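You operate a simulated robot arm through the tools that you are given. There is no shell and no other tool. Be economical: measure what you need, move in short steps, check, and stop when the job is done.

You are at the controls of a simulated robot arm. One attempt, no reset.

Task
The orange cylinder is empty: put the grey one in the cradle instead.
Fine: close its wheel, park the yellow coupling on its stub, put the orange cap on and stand it on the EMPTY ring; the grey one stays capped and closed; swing the cradle lever back. Set down upright: orange cylinder, grey cylinder. Where these are worked on the way, their far stop is far enough and under half their travel is too little: cradle lever.

It is judged by the outcome, as a careful person would: the job done as asked, and still so three seconds after it is handed in. It fails if anything else is knocked over, pushed out of place, dropped, spilled or broken. Lids that push on must go on centred and level and be pressed home; caps that screw on are set level and turned clockwise until they are tight.

Robot
A 6-joint arm with a two-finger parallel gripper on a trunk, on a base that drives. Base frame: it is fixed to the floor where the robot stands at the start and does not move with it; the origin is under the middle of the robot, x ahead of it, y to its left, z up; the surface under the hand at the start is at about z = 900. Units: mm, degrees, N and s.
Its first joint turns from -166.0 to 166.0 degrees. Places, roughly: ballast knob [800, -100, 1100]; blue nut [-500, -600, 900]; blue wheel [600, -300, 1000]; cradle [600, 100, 900]; cradle lever [500, 200, 1100]; empty ring [600, 300, 900]; evac switch [800, 0, 1100]; evac valve [600, 0, 1000]; green nut [-400, -600, 900]; green wheel [800, 300, 1100]; grey nut [-600, -600, 900]; grey wheel [800, 200, 1100]; high wheel [100, -600, 1000]; line inlet valve [0, -700, 1000]; line outlet valve [-400, -700, 1000]; low wheel [-200, -600, 1000]. Payload 3.91 kg.
Tool frame: the origin (TCP) lies between the finger pads and is the grasp point; the fingertips stand 30 mm ahead of it; z points along the fingers, y is the line along which they close. Largest opening 110 mm; finger width 20, thickness 10; the body of the gripper, 48 by 112 mm, starts 55 mm behind the TCP.
Orientation is that of the tool frame in the base frame, as a unit quaternion [x, y, z, w]. With the fingers straight down and closing along the base's y, the tool's x points along the base's -x, its y along +y and its z along -z.

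Tools
- The arm moves only by the tool drive_tool. Its argument "steps" is a list of rows, each an object of numbers (a shift or turn left out is 0, a gripper value left out holds the last): "wx", "wy", "wz": the turn, a rotation vector about the tool's x, y, z in degrees; "x", "y", "z": the shift along the tool's x, y, z in mm; "grip": the closure in counts, from 0 (fully open) to 255 (shut). In form: [{"wx": .., "wy": .., "wz": .., "x": .., "y": .., "z": .., "grip": ..}, ...]. A call has 1 to 8 rows; each row is the pose to reach, as a shift and turn from the pose commanded when the call began, along the tool's axes at that moment. Rows are played at 5 a second. More than 50 mm and 8.6 degrees between two rows, or a gripper value outside its range, and nothing of the call is played. Where a pose cannot be reached the arm comes as near as it can. A force on the tool above 80 N (or 10 N above the force at the start of the call, whichever is more), or a blocked arm, ends the call early, and 0.2 s more pass. The fingers move at their own pace (about 153 mm/s each) and stop on an object; they squeeze with about 42 N. The grip force told is the motor's: it shows also when the fingers shut on nothing. Time passes only in rows, and 0.2 s behind the last, so rows that repeat a pose let the fingers close. It gives the time, the measured TCP pose, the force on the tool (base axes), the opening and the grip force at its end, in the units of the frame above (readings bear some noise), with the torque about the TCP (base axes, N m) and any sound that the robot's microphone picked up.
- Cameras (640 x 400 px; columns grow to the right, rows downward): "scene" is now at [183.3, 162.6, 1374.3]; the picture's right is [-0.80, -0.60, 0.00], its down [-0.32, 0.42, -0.85] and it looks along [0.51, -0.68, -0.53] (base axes); focal length 214 px, centre (320, 200). "wrist" rides on the gripper at [73, 17, -103] in the tool frame; the picture's right is [-0.23, 0.97, 0.00], its down [-0.76, -0.18, -0.62] and it looks along [-0.61, -0.14, 0.78] (tool axes); focal length 222 px, centre (320, 200). There is no depth. A picture from a camera that has moved, and an enlarged one, comes with that camera's place and axes in the base frame and with its lens.
- get_image(camera): a new picture of that camera. The clock stands still meanwhile.
- base_move(legs): drives the robot by 1 to 6 legs, each [ahead, turn to the left] in mm and degrees, along the robot's own axes; the way and the turn of a leg run together, so that a leg with both is an arc; at most 1500 mm and 180 degrees a leg. The arm and the cameras ride along, it lands a little off, and it stops where it bumps. It gives what a move gives.
- pan_tilt(pan, tilt): turns the head with the scene camera to pan (to the left, within 120 degrees either way) and tilt (down, from -29 to 69), counted from straight ahead of the robot. It gives what a move gives.
- zoom(camera, box): a new picture of the part [left, top, right, bottom] of that camera's present view, enlarged. The clock stands still meanwhile.
- sign_off(): hands the job in; it is judged then, once.

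Work in short steps. Places have to be worked out from the pictures, the camera data and where the tool is seen: move nearer, look again, correct. Check each grasp and each placing, and mend what went wrong. You have 120 turns and 98 pictures in all, those below and enlarged ones among them. Open the gripper and draw the arm clear of the work before you hand the job in, unless the task says otherwise; then end with one line.

The tools are called as name(argument=value, ...) on one line, values as JSON. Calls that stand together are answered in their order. drive_tool: Moves the arm, as the interface text tells. Its arguments: {"type":"object","properties":{"steps":{"type":"array","items":{"type":"object","properties":{"wx":{"type":"number"},"wy":{"type":"number"},"wz":{"type":"number"},"x":{"type":"number"},"y":{"type":"number"},"z":{"type":"number"},"grip":{"type":"number"}}}}},"required":["steps"]} The other tools are called the same way: base_move (legs) drives the base; pan_tilt (pan, tilt) turns the head that bears the scene camera; get_image (camera) takes a picture; zoom (camera, box) takes an enlarged picture of a part of a camera's view; sign_off () hands the job in.

At the start:

```text
time_s: 0.0
tool_pos: [529.8, 172.8, 1385.4]
ee_rot: [0.001, 1.0, 0.001, 0.0]
ft_force: [0.8, -0.3, 0.0]
moment: [0.0, -0.02, 0.02]
finger_gap: 110.0
grasp_force: 0.1
robot x, y, heading: [2.1, -2.1, 0.1]
head pan, tilt: [-53.1, 32.0]
```

scene: 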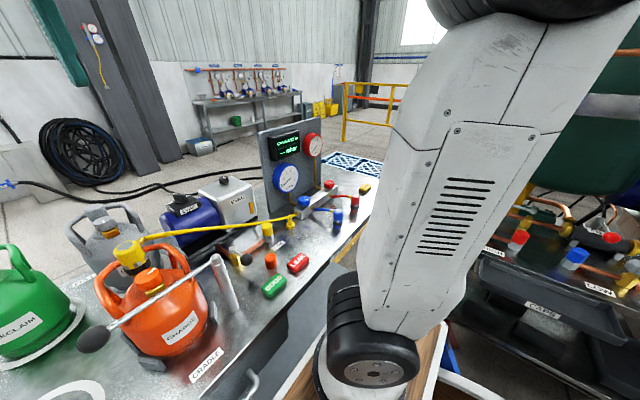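
wrist: 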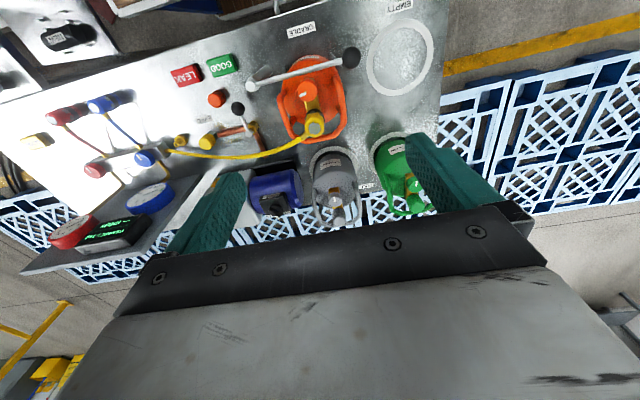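

The overview shows the orange cylinder in the cradle with a lever bar over it, the yellow coupling on its valve, and the grey and green ones behind. I look at it more closely first.

pan_tilt(pan=0, tilt=50)

get_image(camera="scene")

zoom(camera="wrist", box=[160, 10, 460, 220])

```text
time_s: 1.2
tool_pos: [529.4, 172.1, 1384.4]
ee_rot: [0.001, 1.0, 0.001, 0.0]
ft_force: [0.1, -0.8, 1.3]
moment: [-0.01, 0.0, 0.01]
finger_gap: 109.9
grasp_force: 0.1
robot x, y, heading: [0.6, -2.4, 0.0]
head pan, tilt: [0.0, 50.0]
```

```text
95 pictures are left
camera scene: at [206.5, 234.1, 1348.0], right [0.0, -1.0, 0.0], down [-0.77, 0.0, -0.64], along [0.64, 0.0, -0.77], focal length 214 px, centre (320, 200)
```

scene: 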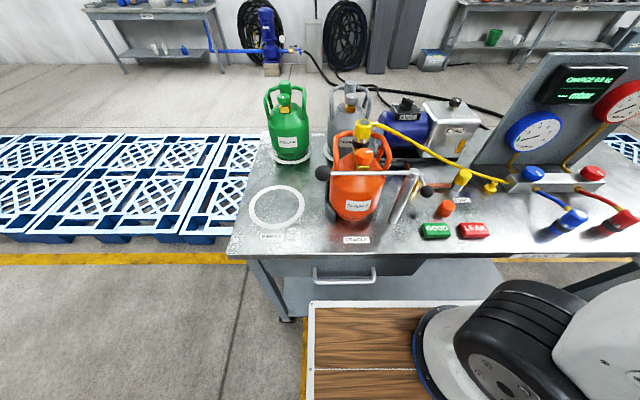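

```text
1.90 times, centred on (310, 115) of wrist
camera zoom: at [457.2, 188.4, 1489.4], right [0.23, 0.97, 0.0], down [0.76, -0.18, 0.62], along [0.61, -0.14, -0.78], focal length 423 px, centre (339, 362)
```

zoom: 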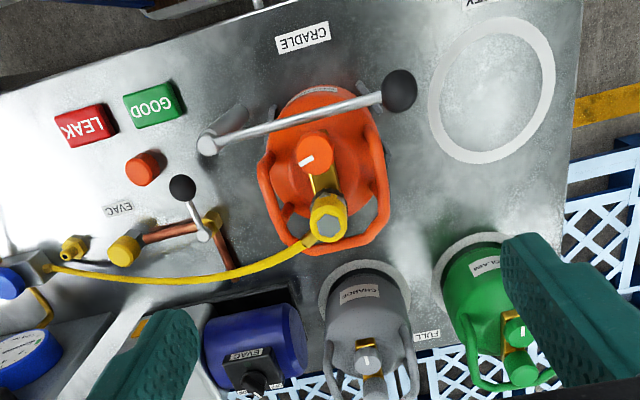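

Good view now; I zoom the scene camera on the cradle area to see details.

zoom(camera="scene", box=[240, 70, 400, 250])

zoom(camera="scene", box=[380, 120, 520, 250])

```text
2.22 times, centred on (320, 160) of scene
camera zoom: at [206.5, 234.1, 1348.0], right [0.0, -1.0, 0.0], down [-0.77, 0.0, -0.64], along [0.64, 0.0, -0.77], focal length 477 px, centre (320, 289)
```

zoom: 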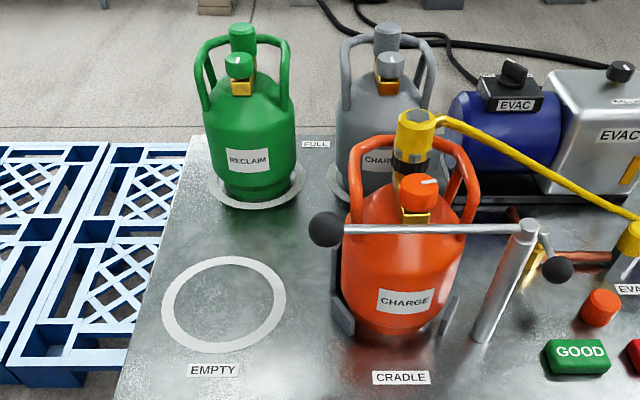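

```text
3.08 times, centred on (450, 185) of scene
camera zoom: at [206.5, 234.1, 1348.0], right [0.0, -1.0, 0.0], down [-0.77, 0.0, -0.64], along [0.64, 0.0, -0.77], focal length 660 px, centre (-80, 246)
```

zoom: 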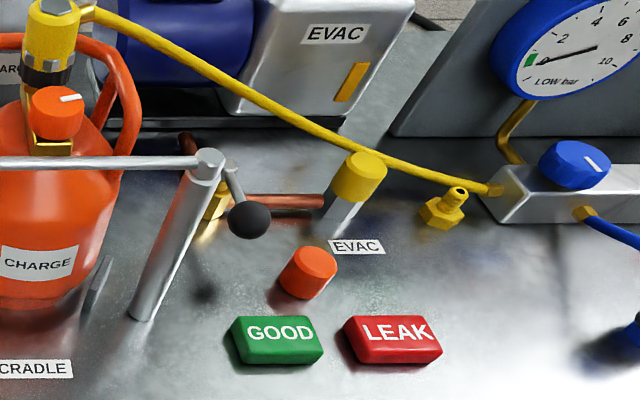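

I estimate: wheel ≈(542,145,1075), coupling top ≈(587,149,1126), lever ball ≈(513,230,1062), lever pivot ≈(515,54,1061). I lower the hand for a near look with the wrist camera.

drive_tool(steps=[{"z": 45, "x": 10}, {"z": 90, "x": 20}, {"z": 135, "x": 30}, {"z": 135, "x": 30}])

get_image(camera="wrist")

zoom(camera="wrist", box=[200, 0, 460, 180])

```text
time_s: 2.2
tool_pos: [496.1, 171.7, 1250.1]
ee_rot: [0.001, 1.0, 0.001, 0.001]
ft_force: [-0.5, 0.9, 0.0]
moment: [0.03, 0.02, 0.01]
finger_gap: 109.6
grasp_force: 0.0
robot x, y, heading: [-0.5, 1.3, 0.3]
head pan, tilt: [0.0, 50.0]
```

```text
91 pictures are left
camera wrist: at [424.7, 187.4, 1355.3], right [0.23, 0.97, 0.0], down [0.76, -0.18, 0.62], along [0.61, -0.14, -0.78], focal length 222 px, centre (320, 200)
```

wrist: 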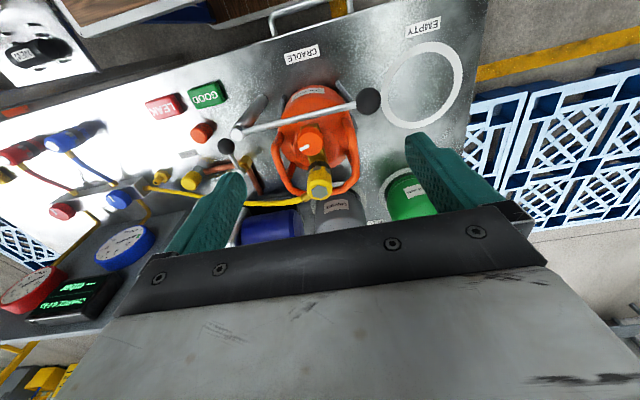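

```text
2.22 times, centred on (330, 90) of wrist
camera zoom: at [424.7, 187.4, 1355.3], right [0.23, 0.97, 0.0], down [0.76, -0.18, 0.62], along [0.61, -0.14, -0.78], focal length 494 px, centre (298, 444)
```

zoom: 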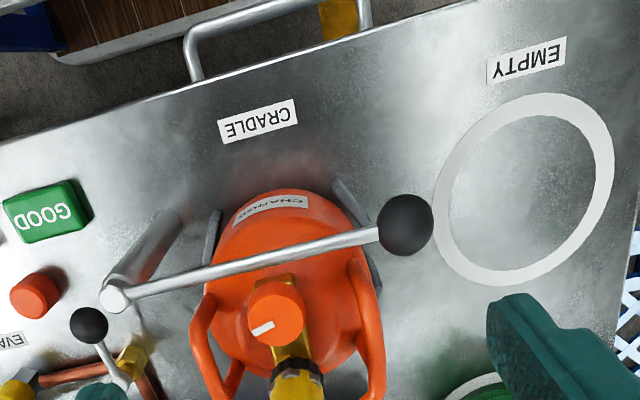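

I zoom in hard on the wheel and coupling to judge the axes, and on the stub area.

zoom(camera="scene", box=[325, 110, 405, 165])

zoom(camera="scene", box=[430, 160, 520, 225])

zoom(camera="wrist", box=[270, 80, 380, 210])

```text
7.27 times, centred on (365, 138) of scene
camera zoom: at [206.5, 234.1, 1347.9], right [0.0, -1.0, 0.0], down [-0.77, 0.0, -0.64], along [0.64, 0.0, -0.77], focal length 1560 px, centre (-7, 654)
```

zoom: 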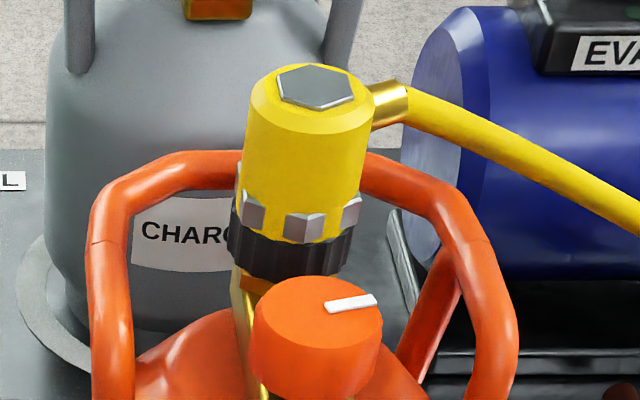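

```text
6.15 times, centred on (475, 192) of scene
camera zoom: at [206.5, 234.1, 1347.9], right [0.0, -1.0, 0.0], down [-0.77, 0.0, -0.64], along [0.64, 0.0, -0.77], focal length 1320 px, centre (-634, 246)
```

zoom: 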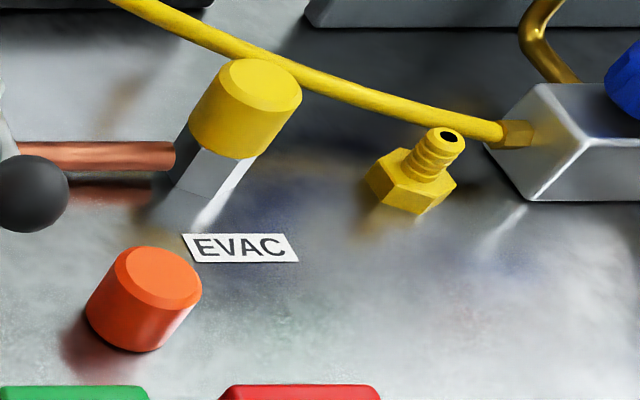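

```text
3.08 times, centred on (325, 145) of wrist
camera zoom: at [424.7, 187.4, 1355.3], right [0.23, 0.97, 0.0], down [0.76, -0.18, 0.62], along [0.61, -0.14, -0.78], focal length 684 px, centre (305, 369)
```

zoom: 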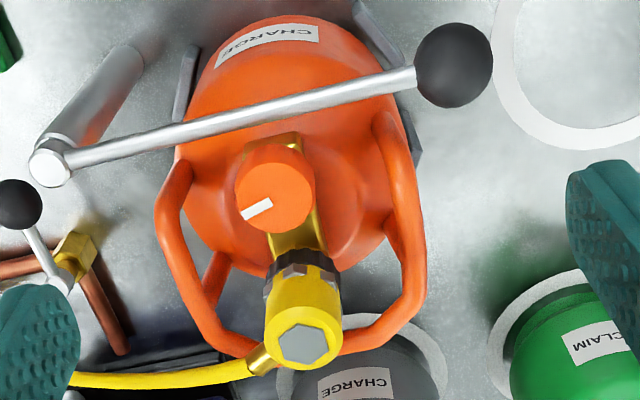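

The wheel's axis is vertical, its top ≈(541,148,1087), Ø35; clockwise from above is +wz in the tool frame. I go above it with the fingers partly closed to check alignment.

drive_tool(steps=[{"x": -22, "y": -12, "z": 30, "grip": 130}, {"x": -43.5, "y": -24, "z": 70, "grip": 130}, {"x": -43.5, "y": -24, "z": 100, "grip": 130}, {"x": -43.5, "y": -24, "z": 100, "grip": 130}])

get_image(camera="wrist")

zoom(camera="scene", box=[300, 80, 420, 180])

```text
time_s: 3.2
tool_pos: [542.9, 149.2, 1150.8]
ee_rot: [0.001, 1.0, 0.001, 0.001]
ft_force: [0.3, 0.0, -0.6]
moment: [0.0, 0.01, -0.01]
finger_gap: 53.9
grasp_force: 0.1
robot x, y, heading: [-0.1, -0.8, -0.1]
head pan, tilt: [0.0, 50.0]
```

```text
86 pictures are left
camera wrist: at [469.5, 165.2, 1254.2], right [0.23, 0.97, 0.0], down [0.76, -0.18, 0.62], along [0.61, -0.14, -0.78], focal length 222 px, centre (320, 200)
```

wrist: 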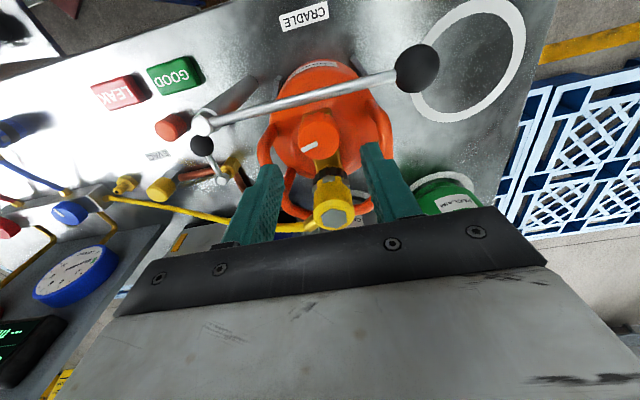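

```text
4.00 times, centred on (360, 130) of scene
camera zoom: at [206.5, 234.1, 1347.9], right [0.0, -1.0, 0.0], down [-0.77, 0.0, -0.64], along [0.64, 0.0, -0.77], focal length 858 px, centre (160, 480)
```

zoom: 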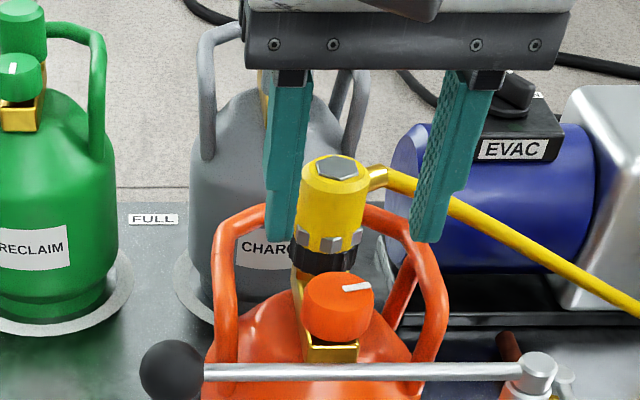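

Fingers straddle the wheel well. I turn −40°, descend so the tips sit around the wheel just above the lever bar, then grip.

drive_tool(steps=[{"wz": -8, "grip": 148}, {"wz": -16, "z": 10}, {"wz": -24, "z": 20}, {"wz": -32, "z": 30}, {"wz": -40, "z": 40}, {"wz": -40, "z": 51}, {"wz": -40, "z": 51, "grip": 255}, {"wz": -40, "z": 51, "grip": 255}])

zoom(camera="scene", box=[300, 80, 420, 180])

```text
time_s: 5.0
tool_pos: [544.0, 149.6, 1098.4]
ee_rot: [-0.342, 0.94, 0.002, 0.001]
ft_force: [-2.5, 3.9, 11.1]
moment: [0.11, -0.12, 0.0]
finger_gap: 33.5
grasp_force: 42.5
robot x, y, heading: [2.3, 1.0, -0.3]
head pan, tilt: [0.0, 50.0]
```

```text
4.00 times, centred on (360, 130) of scene
camera zoom: at [206.1, 234.3, 1348.0], right [0.0, -1.0, 0.0], down [-0.77, 0.0, -0.64], along [0.64, 0.0, -0.77], focal length 858 px, centre (160, 480)
```

zoom: 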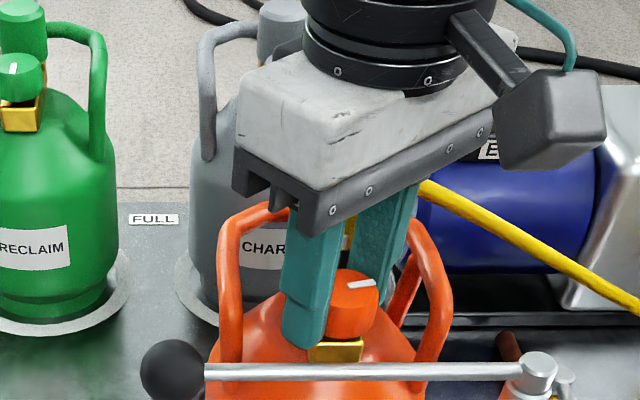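

The wheel is gripped (33.5 mm). Now I turn clockwise (+wz) watching the torque.

drive_tool(steps=[{"wz": 8}, {"wz": 16}, {"wz": 24}, {"wz": 32}, {"wz": 40}, {"wz": 48}, {"wz": 56}, {"wz": 64}])

zoom(camera="scene", box=[300, 80, 420, 180])

```text
time_s: 6.8
tool_pos: [541.8, 150.4, 1100.3]
ee_rot: [0.21, 0.978, 0.0, -0.001]
ft_force: [-0.6, 1.0, -0.6]
moment: [0.05, 0.3, 0.02]
finger_gap: 33.3
grasp_force: 42.0
robot x, y, heading: [-0.2, 0.5, -0.1]
head pan, tilt: [0.0, 50.0]
```

```text
4.00 times, centred on (360, 130) of scene
camera zoom: at [206.8, 234.2, 1347.9], right [0.0, -1.0, 0.0], down [-0.77, 0.0, -0.64], along [0.64, 0.0, -0.77], focal length 858 px, centre (160, 480)
```

zoom: 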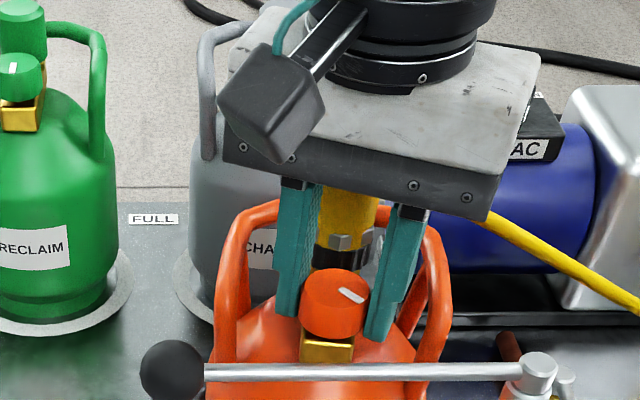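

The wheel follows with hardly any torque. I continue clockwise.

drive_tool(steps=[{"wz": 8}, {"wz": 16}, {"wz": 24}, {"wz": 32}, {"wz": 40}, {"wz": 48}])

zoom(camera="scene", box=[300, 80, 420, 180])

```text
time_s: 8.2
tool_pos: [543.1, 150.1, 1100.7]
ee_rot: [0.589, 0.808, 0.001, -0.001]
ft_force: [-0.8, 1.0, -1.1]
moment: [0.11, 0.4, 0.02]
finger_gap: 33.2
grasp_force: 41.6
robot x, y, heading: [0.7, -0.9, 0.0]
head pan, tilt: [0.0, 50.0]
```

```text
4.00 times, centred on (360, 130) of scene
camera zoom: at [206.8, 234.3, 1347.9], right [0.0, -1.0, 0.0], down [-0.77, 0.0, -0.64], along [0.64, 0.0, -0.77], focal length 858 px, centre (160, 480)
```

zoom: 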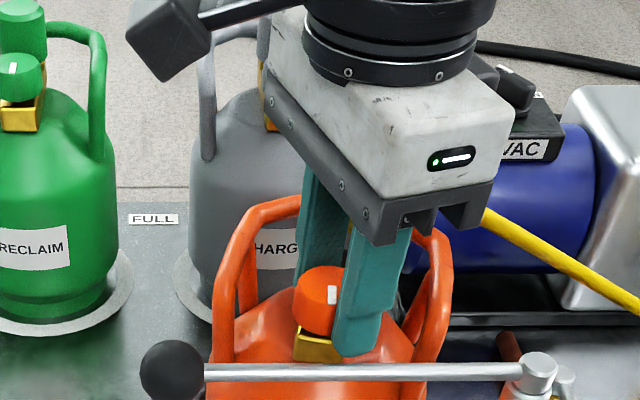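

The mark now points toward the robot; it has turned about 110° with no stop yet. I keep turning with the fingers closed.

drive_tool(steps=[{"wz": 8}, {"wz": 16}, {"wz": 24}, {"wz": 32}, {"wz": 40}, {"wz": 48}, {"wz": 56}])

zoom(camera="scene", box=[300, 80, 420, 180])

```text
time_s: 9.8
tool_pos: [541.3, 150.8, 1098.9]
ee_rot: [0.899, 0.437, 0.0, -0.001]
ft_force: [-23.5, 7.1, 20.7]
moment: [-0.16, 1.23, 0.84]
finger_gap: 33.0
grasp_force: 42.1
robot x, y, heading: [0.7, -1.8, 0.3]
head pan, tilt: [0.0, 50.0]
```

```text
4.00 times, centred on (360, 130) of scene
camera zoom: at [204.9, 234.5, 1348.1], right [0.0, -1.0, 0.0], down [-0.77, 0.0, -0.64], along [0.64, 0.0, -0.77], focal length 858 px, centre (160, 480)
```

zoom: 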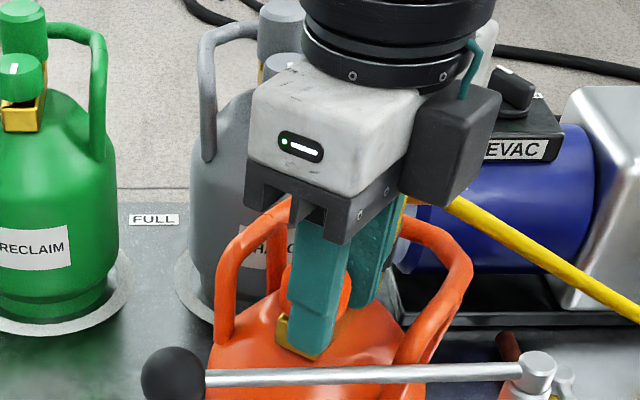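

The cylinder itself has begun to turn (moment 0.84 N·m), so the wheel is at its stop or a finger touched the coupling. I let go and raise to look.

drive_tool(steps=[{"grip": 160}, {"grip": 160}, {"z": -30, "grip": 160}, {"z": -80}, {"z": -110}])

zoom(camera="scene", box=[290, 80, 440, 220])

```text
time_s: 11.0
tool_pos: [543.5, 149.3, 1208.8]
ee_rot: [0.899, 0.438, 0.001, 0.0]
ft_force: [-0.2, -0.4, 0.0]
moment: [0.0, 0.03, 0.01]
finger_gap: 40.9
grasp_force: 0.1
robot x, y, heading: [-6.2, -2.3, 0.1]
head pan, tilt: [0.0, 50.0]
```

```text
2.86 times, centred on (365, 150) of scene
camera zoom: at [206.7, 234.3, 1347.9], right [0.0, -1.0, 0.0], down [-0.77, 0.0, -0.64], along [0.64, 0.0, -0.77], focal length 613 px, centre (191, 343)
```

zoom: 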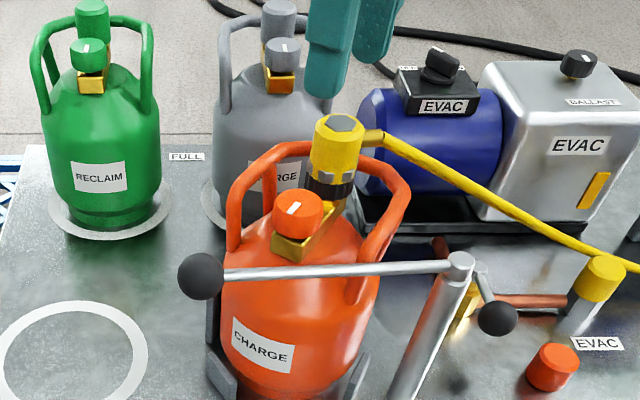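

The cylinder twisted about 25° in its cradle, still upright. I zoom on the wheels to compare the mark with the closed grey and green ones.

zoom(camera="scene", box=[335, 95, 395, 150])

zoom(camera="scene", box=[260, 75, 380, 120])

```text
7.27 times, centred on (365, 122) of scene
camera zoom: at [206.7, 234.3, 1347.9], right [0.0, -1.0, 0.0], down [-0.77, 0.0, -0.64], along [0.64, 0.0, -0.77], focal length 1560 px, centre (-7, 764)
```

zoom: 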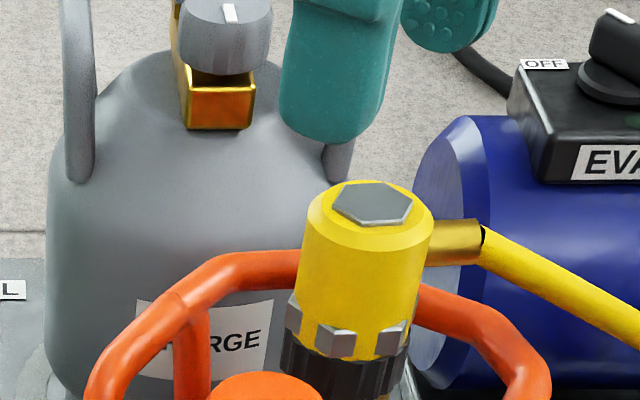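

```text
5.33 times, centred on (320, 98) of scene
camera zoom: at [206.7, 234.3, 1347.9], right [0.0, -1.0, 0.0], down [-0.77, 0.0, -0.64], along [0.64, 0.0, -0.77], focal length 1144 px, centre (320, 747)
```

zoom: 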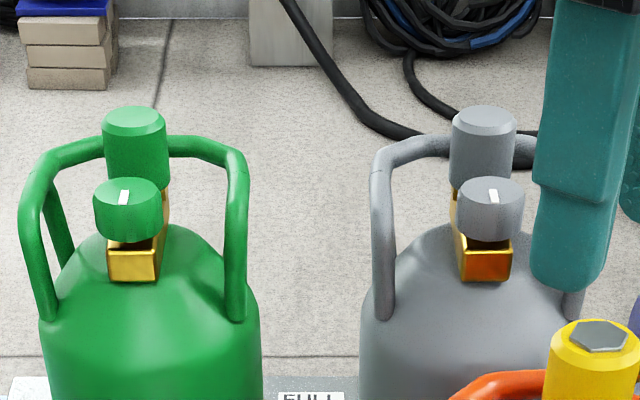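

I check the orange wheel's mark relative to its own valve body.

zoom(camera="scene", box=[330, 115, 390, 150])

```text
10.67 times, centred on (360, 132) of scene
camera zoom: at [206.7, 234.3, 1347.9], right [0.0, -1.0, 0.0], down [-0.77, 0.0, -0.64], along [0.64, 0.0, -0.77], focal length 2288 px, centre (-107, 920)
```

zoom: 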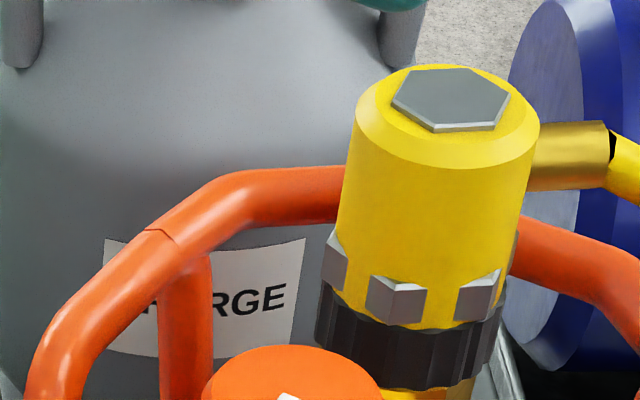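

The mark lies in line with the valve body as on the closed grey and green ones, so the wheel is closed (it hit its stop and then the bottle twisted ~33°). Next I yaw the hand back 48° so the fingers close along x, clear of the hose, and look.

drive_tool(steps=[{"wz": -8, "grip": 130}, {"wz": -16}, {"wz": -24}, {"wz": -32}, {"wz": -40}, {"wz": -48}, {"wz": -48}])

get_image(camera="wrist")

```text
time_s: 12.6
tool_pos: [544.1, 147.5, 1208.6]
ee_rot: [0.643, 0.766, 0.002, 0.001]
ft_force: [-1.6, -0.5, -0.1]
moment: [-0.01, 0.0, -0.01]
finger_gap: 54.0
grasp_force: 0.0
robot x, y, heading: [0.7, -2.7, -0.3]
head pan, tilt: [0.0, 50.0]
```

```text
76 pictures are left
camera wrist: at [548.3, 221.3, 1313.8], right [1.0, -0.05, 0.0], down [-0.04, -0.78, 0.62], along [-0.03, -0.62, -0.78], focal length 222 px, centre (320, 200)
```

wrist: 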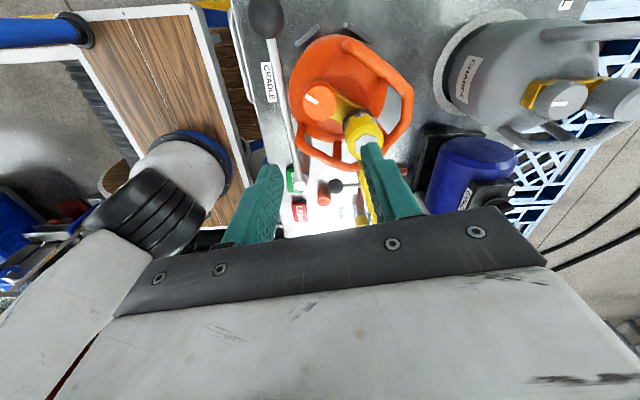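

From this view the coupling top is at ≈(588,134,1123). I move over it and descend to put the pads around the yellow body, above the wheel height, then grip.

drive_tool(steps=[{"x": -10, "y": 20, "z": 10}, {"x": -21.5, "y": 41.5, "z": 30}, {"x": -21.5, "y": 41.5, "z": 50}, {"x": -21.5, "y": 41.5, "z": 72}, {"x": -21.5, "y": 41.5, "z": 91}, {"x": -21.5, "y": 41.5, "z": 91, "grip": 255}, {"x": -21.5, "y": 41.5, "z": 91}])

zoom(camera="scene", box=[300, 80, 420, 180])

```text
time_s: 14.2
tool_pos: [585.4, 133.0, 1119.6]
ee_rot: [0.643, 0.766, 0.0, 0.0]
ft_force: [0.6, 0.6, 0.4]
moment: [-0.05, -0.01, 0.06]
finger_gap: 32.4
grasp_force: 41.7
robot x, y, heading: [1.5, 0.8, -0.0]
head pan, tilt: [0.0, 50.0]
```

```text
4.00 times, centred on (360, 130) of scene
camera zoom: at [206.6, 234.2, 1347.9], right [0.0, -1.0, 0.0], down [-0.77, 0.0, -0.64], along [0.64, 0.0, -0.77], focal length 858 px, centre (160, 480)
```

zoom: 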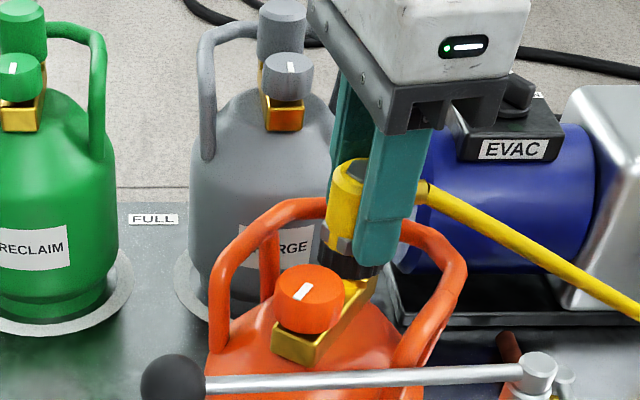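

The coupling is held (32.4 mm). I try a small pull upward and read the force.

drive_tool(steps=[{"z": -2}, {"z": -4}, {"z": -4}])

```text
time_s: 15.0
tool_pos: [587.0, 134.3, 1121.8]
ee_rot: [0.644, 0.765, 0.0, 0.0]
ft_force: [0.1, 1.9, -8.0]
moment: [-0.01, -0.01, -0.01]
finger_gap: 32.5
grasp_force: 42.9
robot x, y, heading: [-0.3, 0.0, 0.0]
head pan, tilt: [0.0, 50.0]
```

Only 8 N so far. I pull a bit further.

drive_tool(steps=[{"z": -3}, {"z": -6}, {"z": -6}])

zoom(camera="scene", box=[300, 80, 420, 180])

```text
time_s: 15.8
tool_pos: [586.2, 135.0, 1128.9]
ee_rot: [0.644, 0.765, 0.001, 0.0]
ft_force: [-1.7, -1.0, 2.2]
moment: [-0.01, 0.06, 0.03]
finger_gap: 32.2
grasp_force: 41.9
robot x, y, heading: [0.8, -0.1, -0.1]
head pan, tilt: [0.0, 50.0]
```

```text
4.00 times, centred on (360, 130) of scene
camera zoom: at [206.4, 234.2, 1348.0], right [0.0, -1.0, 0.0], down [-0.77, 0.0, -0.64], along [0.64, 0.0, -0.77], focal length 858 px, centre (160, 480)
```

zoom: 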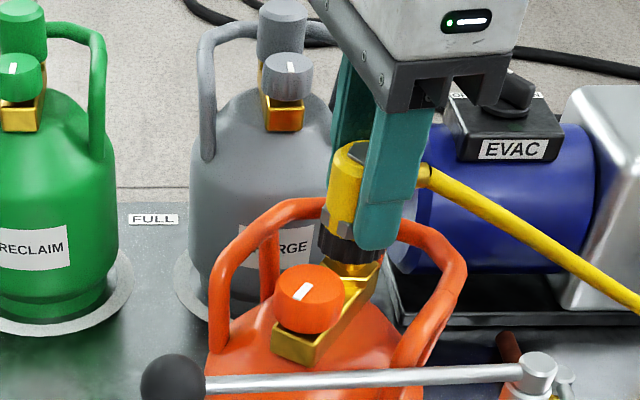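

The coupling pulls straight off. I lift it clear and carry it toward the stub, staying high.

drive_tool(steps=[{"z": -35}, {"z": -75}, {"x": -41, "y": -12, "z": -75}, {"x": -82, "y": -23, "z": -75}, {"x": -123, "y": -35, "z": -75}, {"x": -164, "y": -47, "z": -75}, {"x": -205, "y": -58, "z": -75}, {"x": -205, "y": -58, "z": -75}])

pan_tilt(pan=-40, tilt=45)

get_image(camera="scene")

get_image(camera="wrist")

```text
time_s: 17.6
tool_pos: [567.0, -77.1, 1204.2]
ee_rot: [0.643, 0.766, 0.002, 0.0]
ft_force: [-0.7, -0.2, -1.7]
moment: [0.0, -0.04, -0.03]
finger_gap: 32.3
grasp_force: 41.9
robot x, y, heading: [4.2, -1.7, -0.1]
head pan, tilt: [0.0, 50.0]
```

```text
time_s: 18.7
tool_pos: [566.9, -76.8, 1203.3]
ee_rot: [0.643, 0.766, 0.001, 0.0]
ft_force: [0.1, 1.0, -1.3]
moment: [0.01, -0.02, -0.02]
finger_gap: 32.2
grasp_force: 42.2
robot x, y, heading: [0.4, 1.1, 0.1]
head pan, tilt: [-40.0, 45.0]
```

```text
73 pictures are left
camera scene: at [191.9, 182.0, 1354.8], right [-0.64, -0.77, 0.0], down [-0.54, 0.45, -0.71], along [0.54, -0.45, -0.71], focal length 214 px, centre (320, 200)
```

scene: 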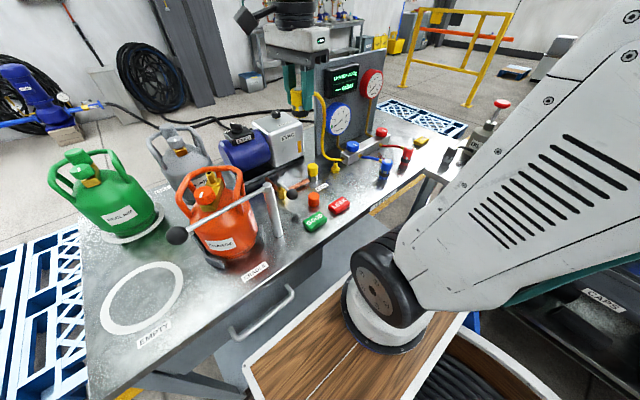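

```text
72 pictures are left
camera wrist: at [571.2, -3.1, 1308.5], right [1.0, -0.06, 0.0], down [-0.04, -0.78, 0.62], along [-0.03, -0.62, -0.78], focal length 222 px, centre (320, 200)
```

wrist: 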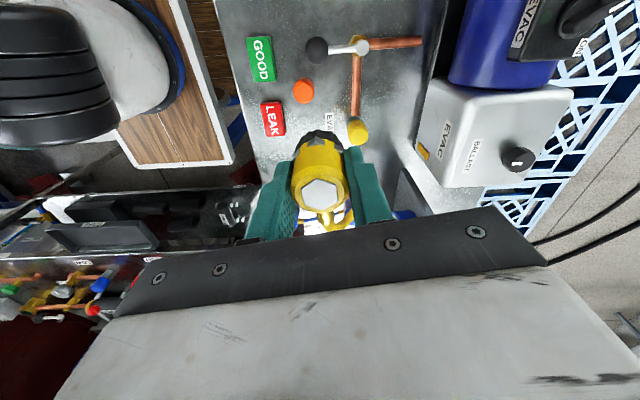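

The stub should be near scene pixel (336,168). I zoom in on it.

zoom(camera="scene", box=[280, 60, 400, 210])

zoom(camera="scene", box=[295, 140, 375, 190])

```text
2.67 times, centred on (340, 135) of scene
camera zoom: at [191.9, 182.0, 1354.8], right [-0.64, -0.77, 0.0], down [-0.54, 0.45, -0.71], along [0.54, -0.45, -0.71], focal length 572 px, centre (267, 373)
```

zoom: 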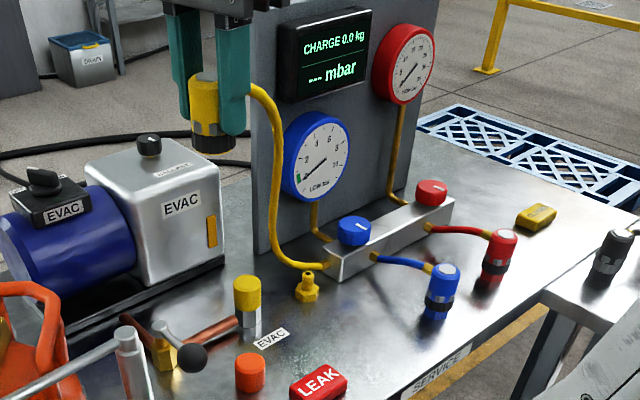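

```text
8.00 times, centred on (335, 165) of scene
camera zoom: at [191.9, 182.0, 1354.8], right [-0.64, -0.77, 0.0], down [-0.54, 0.45, -0.71], along [0.54, -0.45, -0.71], focal length 1716 px, centre (200, 480)
```

zoom: 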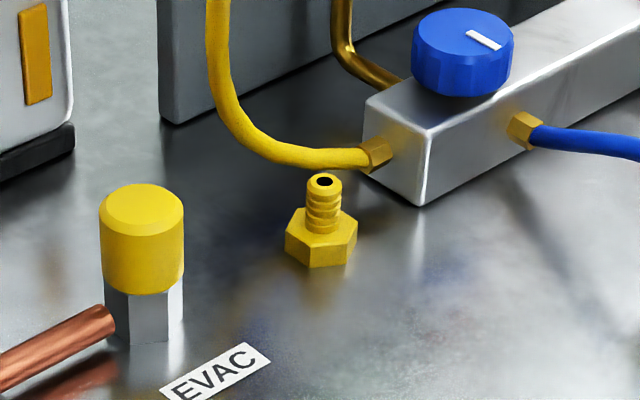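

The stub stands at ≈(608,−233), tip z≈940, and parked blue/red couplings show the same arrangement. I move over it and descend partway.

drive_tool(steps=[{"x": -40, "y": 3}, {"x": -80, "y": 7}, {"x": -120, "y": 10}, {"x": -161, "y": 13}, {"x": -161, "y": 13, "z": 45}, {"x": -161, "y": 13, "z": 90}, {"x": -161, "y": 13, "z": 120}, {"x": -161, "y": 13, "z": 120}])

zoom(camera="scene", box=[295, 120, 375, 190])

get_image(camera="wrist")

```text
time_s: 20.5
tool_pos: [606.8, -233.3, 1083.1]
ee_rot: [0.644, 0.765, 0.002, -0.001]
ft_force: [-0.1, -0.2, -1.1]
moment: [-0.01, -0.02, 0.01]
finger_gap: 32.3
grasp_force: 41.8
robot x, y, heading: [-5.7, 0.2, 0.1]
head pan, tilt: [-40.0, 45.0]
```

```text
5.71 times, centred on (335, 155) of scene
camera zoom: at [191.8, 181.9, 1354.9], right [-0.64, -0.77, 0.0], down [-0.54, 0.45, -0.71], along [0.54, -0.45, -0.71], focal length 1226 px, centre (234, 457)
```

zoom: 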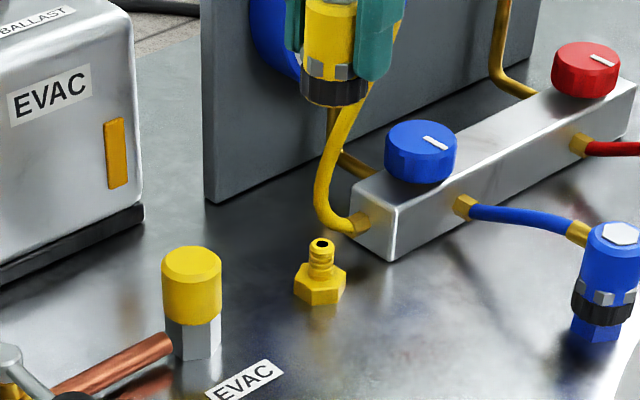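

```text
68 pictures are left
camera wrist: at [611.5, -159.8, 1187.8], right [1.0, -0.06, 0.0], down [-0.04, -0.78, 0.62], along [-0.03, -0.62, -0.78], focal length 222 px, centre (320, 200)
```

wrist: 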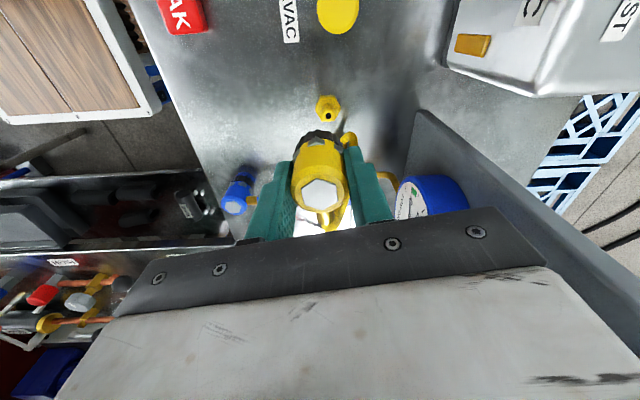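

Both views agree the stub is about 7–8 mm further in +x and ~2 mm in −y. I correct and descend to just above the tip, then recheck.

drive_tool(steps=[{"x": -3, "y": 7}, {"x": -3, "y": 7, "z": 30}, {"x": -3, "y": 7, "z": 60}, {"x": -3, "y": 7, "z": 60}])

zoom(camera="scene", box=[310, 130, 360, 180])

zoom(camera="wrist", box=[270, 80, 370, 220])

```text
time_s: 21.5
tool_pos: [615.2, -237.7, 1021.0]
ee_rot: [0.643, 0.765, 0.001, 0.0]
ft_force: [0.2, 0.0, -1.6]
moment: [0.0, 0.01, 0.01]
finger_gap: 32.3
grasp_force: 42.1
robot x, y, heading: [-1.3, 1.0, -0.1]
head pan, tilt: [-40.0, 45.0]
```

```text
8.00 times, centred on (335, 155) of scene
camera zoom: at [191.8, 181.9, 1354.8], right [-0.64, -0.77, 0.0], down [-0.54, 0.45, -0.71], along [0.54, -0.45, -0.71], focal length 1716 px, centre (200, 560)
```

zoom: 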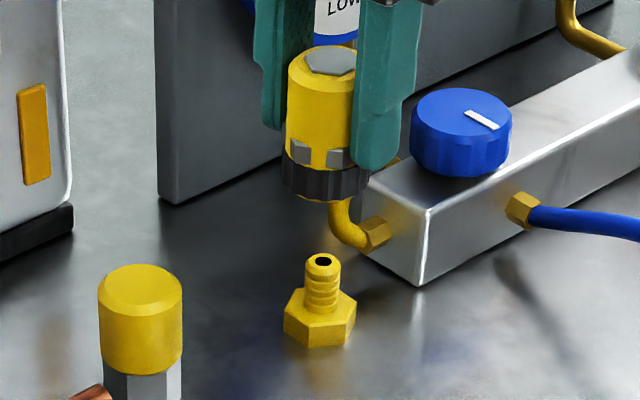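

```text
2.86 times, centred on (320, 150) of wrist
camera zoom: at [618.9, -164.0, 1126.1], right [1.0, -0.06, 0.0], down [-0.04, -0.78, 0.62], along [-0.03, -0.62, -0.78], focal length 635 px, centre (320, 343)
```

zoom: 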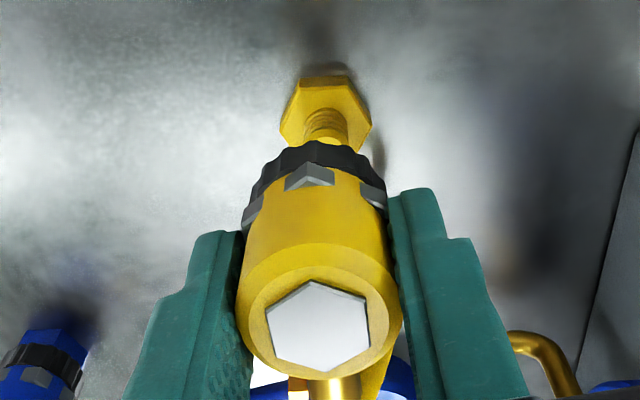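

Nearly aligned; residual ≈(+2.5,−2) mm. I correct and lower slowly onto the stub.

drive_tool(steps=[{"x": -2.4, "y": 2.1}, {"x": -2.4, "y": 2.1, "z": 15}, {"x": -2.4, "y": 2.1, "z": 30}, {"x": -2.4, "y": 2.1, "z": 38}, {"x": -2.4, "y": 2.1, "z": 45}, {"x": -2.4, "y": 2.1, "z": 45}])

zoom(camera="scene", box=[310, 130, 360, 180])

```text
time_s: 22.9
tool_pos: [617.1, -236.1, 978.4]
ee_rot: [0.644, 0.765, 0.001, 0.0]
ft_force: [-1.4, -7.5, 7.5]
moment: [-0.43, 0.08, 0.03]
finger_gap: 32.1
grasp_force: 41.8
robot x, y, heading: [-4.6, 0.2, -0.1]
head pan, tilt: [-40.0, 45.0]
```

```text
8.00 times, centred on (335, 155) of scene
camera zoom: at [191.7, 181.5, 1354.9], right [-0.64, -0.77, 0.0], down [-0.54, 0.46, -0.71], along [0.54, -0.45, -0.71], focal length 1716 px, centre (200, 560)
```

zoom: 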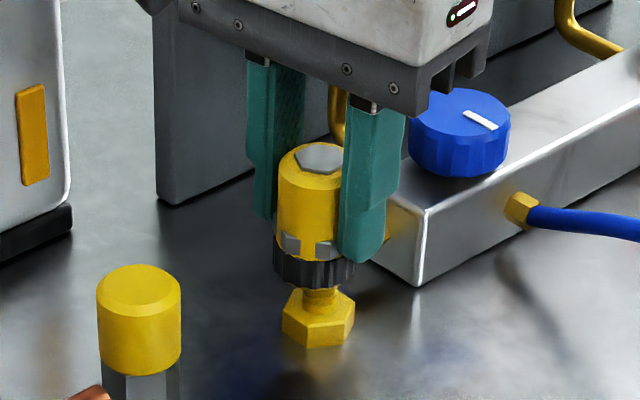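

The collar is already around the stub tip, with a side force toward −y. I ease 2 mm that way and press down on.

drive_tool(steps=[{"x": -2}, {"x": -2, "z": 5}, {"x": -2, "z": 10}, {"x": -2, "z": 10}])

zoom(camera="scene", box=[310, 130, 360, 180])

```text
time_s: 23.9
tool_pos: [617.1, -239.0, 967.0]
ee_rot: [0.643, 0.766, 0.001, 0.0]
ft_force: [-5.4, -13.9, 7.5]
moment: [-0.59, 0.25, 0.07]
finger_gap: 32.0
grasp_force: 42.3
robot x, y, heading: [-1.4, 3.1, -0.1]
head pan, tilt: [-40.0, 45.0]
```

```text
8.00 times, centred on (335, 155) of scene
camera zoom: at [191.5, 181.2, 1355.0], right [-0.64, -0.77, 0.0], down [-0.54, 0.46, -0.71], along [0.54, -0.45, -0.71], focal length 1716 px, centre (200, 560)
```

zoom: 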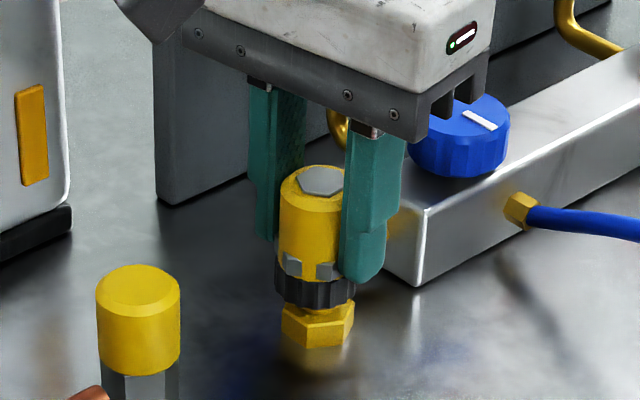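

It slides down; a few millimetres remain to the hex. I press further down.

drive_tool(steps=[{"z": 4}, {"z": 8}, {"z": 12}, {"z": 12}])

zoom(camera="scene", box=[310, 130, 360, 180])

```text
time_s: 24.9
tool_pos: [617.3, -239.2, 956.4]
ee_rot: [0.643, 0.766, 0.003, 0.001]
ft_force: [-10.9, -2.9, 37.1]
moment: [-0.08, 0.53, 0.15]
finger_gap: 32.4
grasp_force: 41.9
robot x, y, heading: [-0.4, 0.5, -0.1]
head pan, tilt: [-40.0, 45.0]
```

```text
8.00 times, centred on (335, 155) of scene
camera zoom: at [190.3, 182.2, 1355.0], right [-0.64, -0.77, 0.0], down [-0.54, 0.45, -0.71], along [0.54, -0.45, -0.71], focal length 1716 px, centre (200, 560)
```

zoom: 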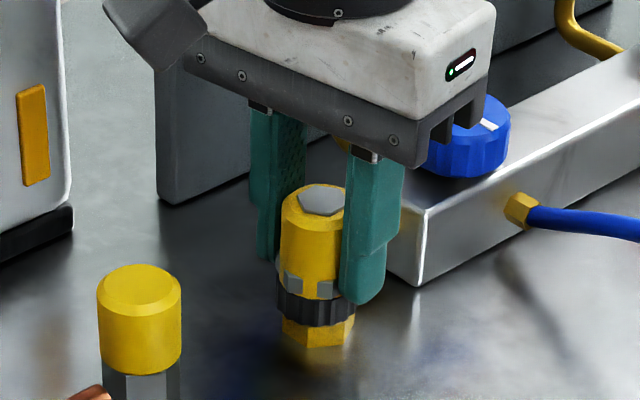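

Seated on the hex with 37 N. I press a touch more, then release gently and rise.

drive_tool(steps=[{"z": 3}, {"z": 3}, {"z": 0}, {"z": 0, "grip": 148}, {"z": 0, "grip": 148}, {"z": -30}, {"z": -75}, {"z": -110}])

zoom(camera="scene", box=[280, 120, 380, 200])

```text
time_s: 26.7
tool_pos: [617.4, -240.1, 1062.6]
ee_rot: [0.643, 0.766, 0.001, -0.001]
ft_force: [0.1, -0.3, -0.3]
moment: [0.01, -0.03, 0.0]
finger_gap: 46.2
grasp_force: 0.0
robot x, y, heading: [-0.3, 0.9, -0.0]
head pan, tilt: [-40.0, 45.0]
```

```text
5.00 times, centred on (330, 160) of scene
camera zoom: at [192.1, 181.6, 1354.8], right [-0.64, -0.77, 0.0], down [-0.54, 0.45, -0.71], along [0.54, -0.45, -0.71], focal length 1072 px, centre (270, 400)
```

zoom: 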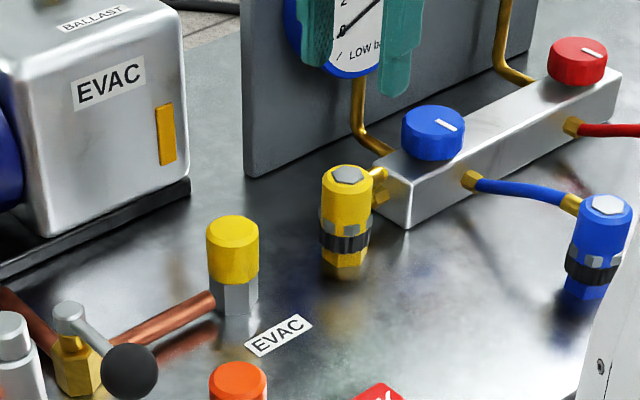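

The yellow coupling is parked like its neighbours. The orange cap is at ≈(540,−83), Ø≈35, top ≈935. I travel there, yawing back toward −40° to gain screwing range.

drive_tool(steps=[{"x": 21, "y": -6, "z": -20, "wz": -8, "grip": 130}, {"x": 42, "y": -12, "z": -20, "wz": -16}, {"x": 63, "y": -18, "z": -20, "wz": -24}, {"x": 84, "y": -24, "z": -20, "wz": -32}, {"x": 105, "y": -30, "z": -20, "wz": -40}, {"x": 126, "y": -37, "z": -20, "wz": -48}, {"x": 147, "y": -43, "z": -20, "wz": -56}, {"x": 167, "y": -48.7, "z": -20, "wz": -64}])

drive_tool(steps=[{"wz": -8}, {"wz": -16}, {"wz": -24}, {"wz": -32}, {"wz": -40}, {"wz": -48}, {"wz": -56}, {"wz": -56}])

get_image(camera="wrist")

zoom(camera="scene", box=[260, 100, 380, 220])

```text
time_s: 28.5
tool_pos: [540.1, -81.3, 1083.5]
ee_rot: [0.138, 0.99, 0.001, 0.0]
ft_force: [0.3, 0.4, -0.2]
moment: [-0.04, -0.01, 0.02]
finger_gap: 53.7
grasp_force: 0.1
robot x, y, heading: [1.9, -3.3, -0.1]
head pan, tilt: [-40.0, 45.0]
```

```text
time_s: 30.3
tool_pos: [541.0, -82.6, 1085.7]
ee_rot: [-0.343, 0.94, 0.001, 0.001]
ft_force: [0.2, -0.1, 1.3]
moment: [0.01, -0.02, -0.01]
finger_gap: 54.0
grasp_force: 0.1
robot x, y, heading: [1.6, -0.2, 0.1]
head pan, tilt: [-40.0, 45.0]
```

```text
61 pictures are left
camera wrist: at [474.1, -117.5, 1189.5], right [-0.45, 0.89, 0.0], down [0.7, 0.35, 0.62], along [0.56, 0.28, -0.78], focal length 222 px, centre (320, 200)
```

wrist: 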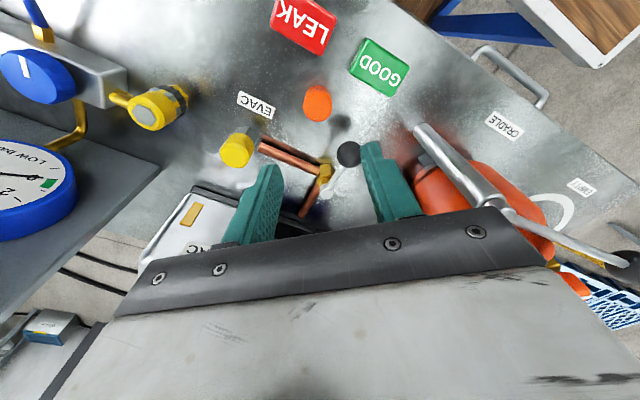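

```text
3.33 times, centred on (320, 160) of scene
camera zoom: at [191.8, 181.8, 1354.8], right [-0.64, -0.77, 0.0], down [-0.54, 0.45, -0.71], along [0.54, -0.45, -0.71], focal length 715 px, centre (320, 333)
```

zoom: 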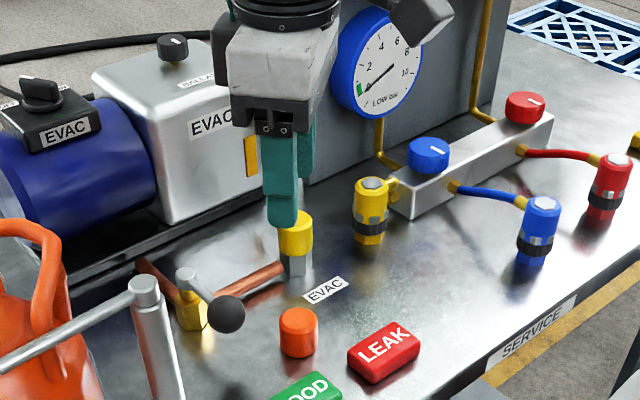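

I zoom the wrist view on the cap to fix the remaining offset.

zoom(camera="wrist", box=[280, 70, 360, 130])

```text
6.67 times, centred on (320, 100) of wrist
camera zoom: at [474.1, -117.5, 1189.5], right [-0.45, 0.89, 0.0], down [0.7, 0.35, 0.62], along [0.56, 0.28, -0.78], focal length 1481 px, centre (320, 867)
```

zoom: 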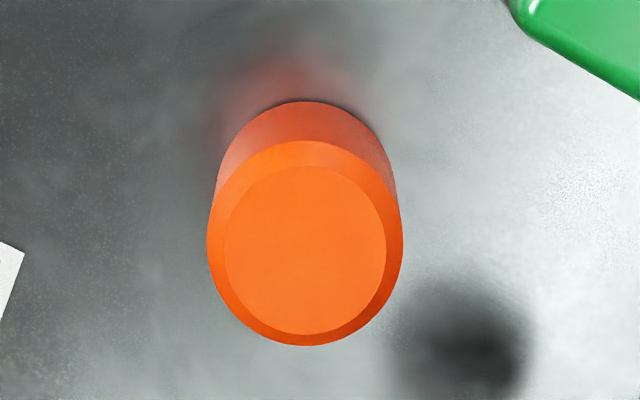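

The cap top is ≈930, Ø32, offset (+3,−2) mm in the tool frame. I correct, descend 143 mm and grip.

drive_tool(steps=[{"x": 3, "y": -2, "z": 40}, {"x": 3, "y": -2, "z": 85}, {"x": 3, "y": -2, "z": 115}, {"x": 3, "y": -2, "z": 135}, {"x": 3, "y": -2, "z": 143}, {"x": 3, "y": -2, "z": 143, "grip": 255}, {"x": 3, "y": -2, "z": 143}, {"x": 3, "y": -2, "z": 143}])

zoom(camera="scene", box=[270, 120, 370, 220])

```text
time_s: 32.1
tool_pos: [539.1, -87.3, 941.9]
ee_rot: [-0.341, 0.94, 0.0, 0.0]
ft_force: [-0.4, -0.4, -0.6]
moment: [0.03, -0.03, 0.0]
finger_gap: 31.5
grasp_force: 42.1
robot x, y, heading: [-4.3, -1.8, -0.2]
head pan, tilt: [-40.0, 45.0]
```

```text
4.00 times, centred on (320, 170) of scene
camera zoom: at [191.8, 181.8, 1354.8], right [-0.64, -0.77, 0.0], down [-0.54, 0.45, -0.71], along [0.54, -0.45, -0.71], focal length 858 px, centre (320, 320)
```

zoom: 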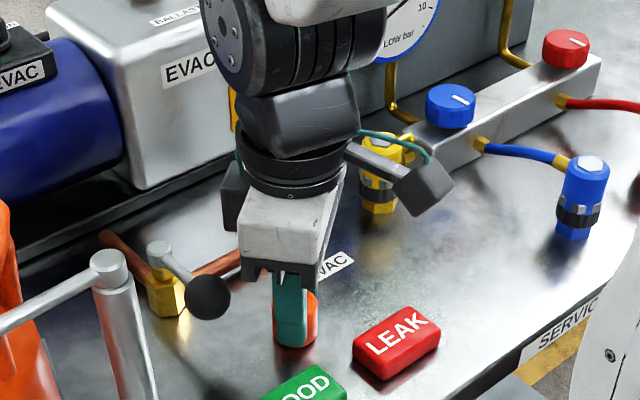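

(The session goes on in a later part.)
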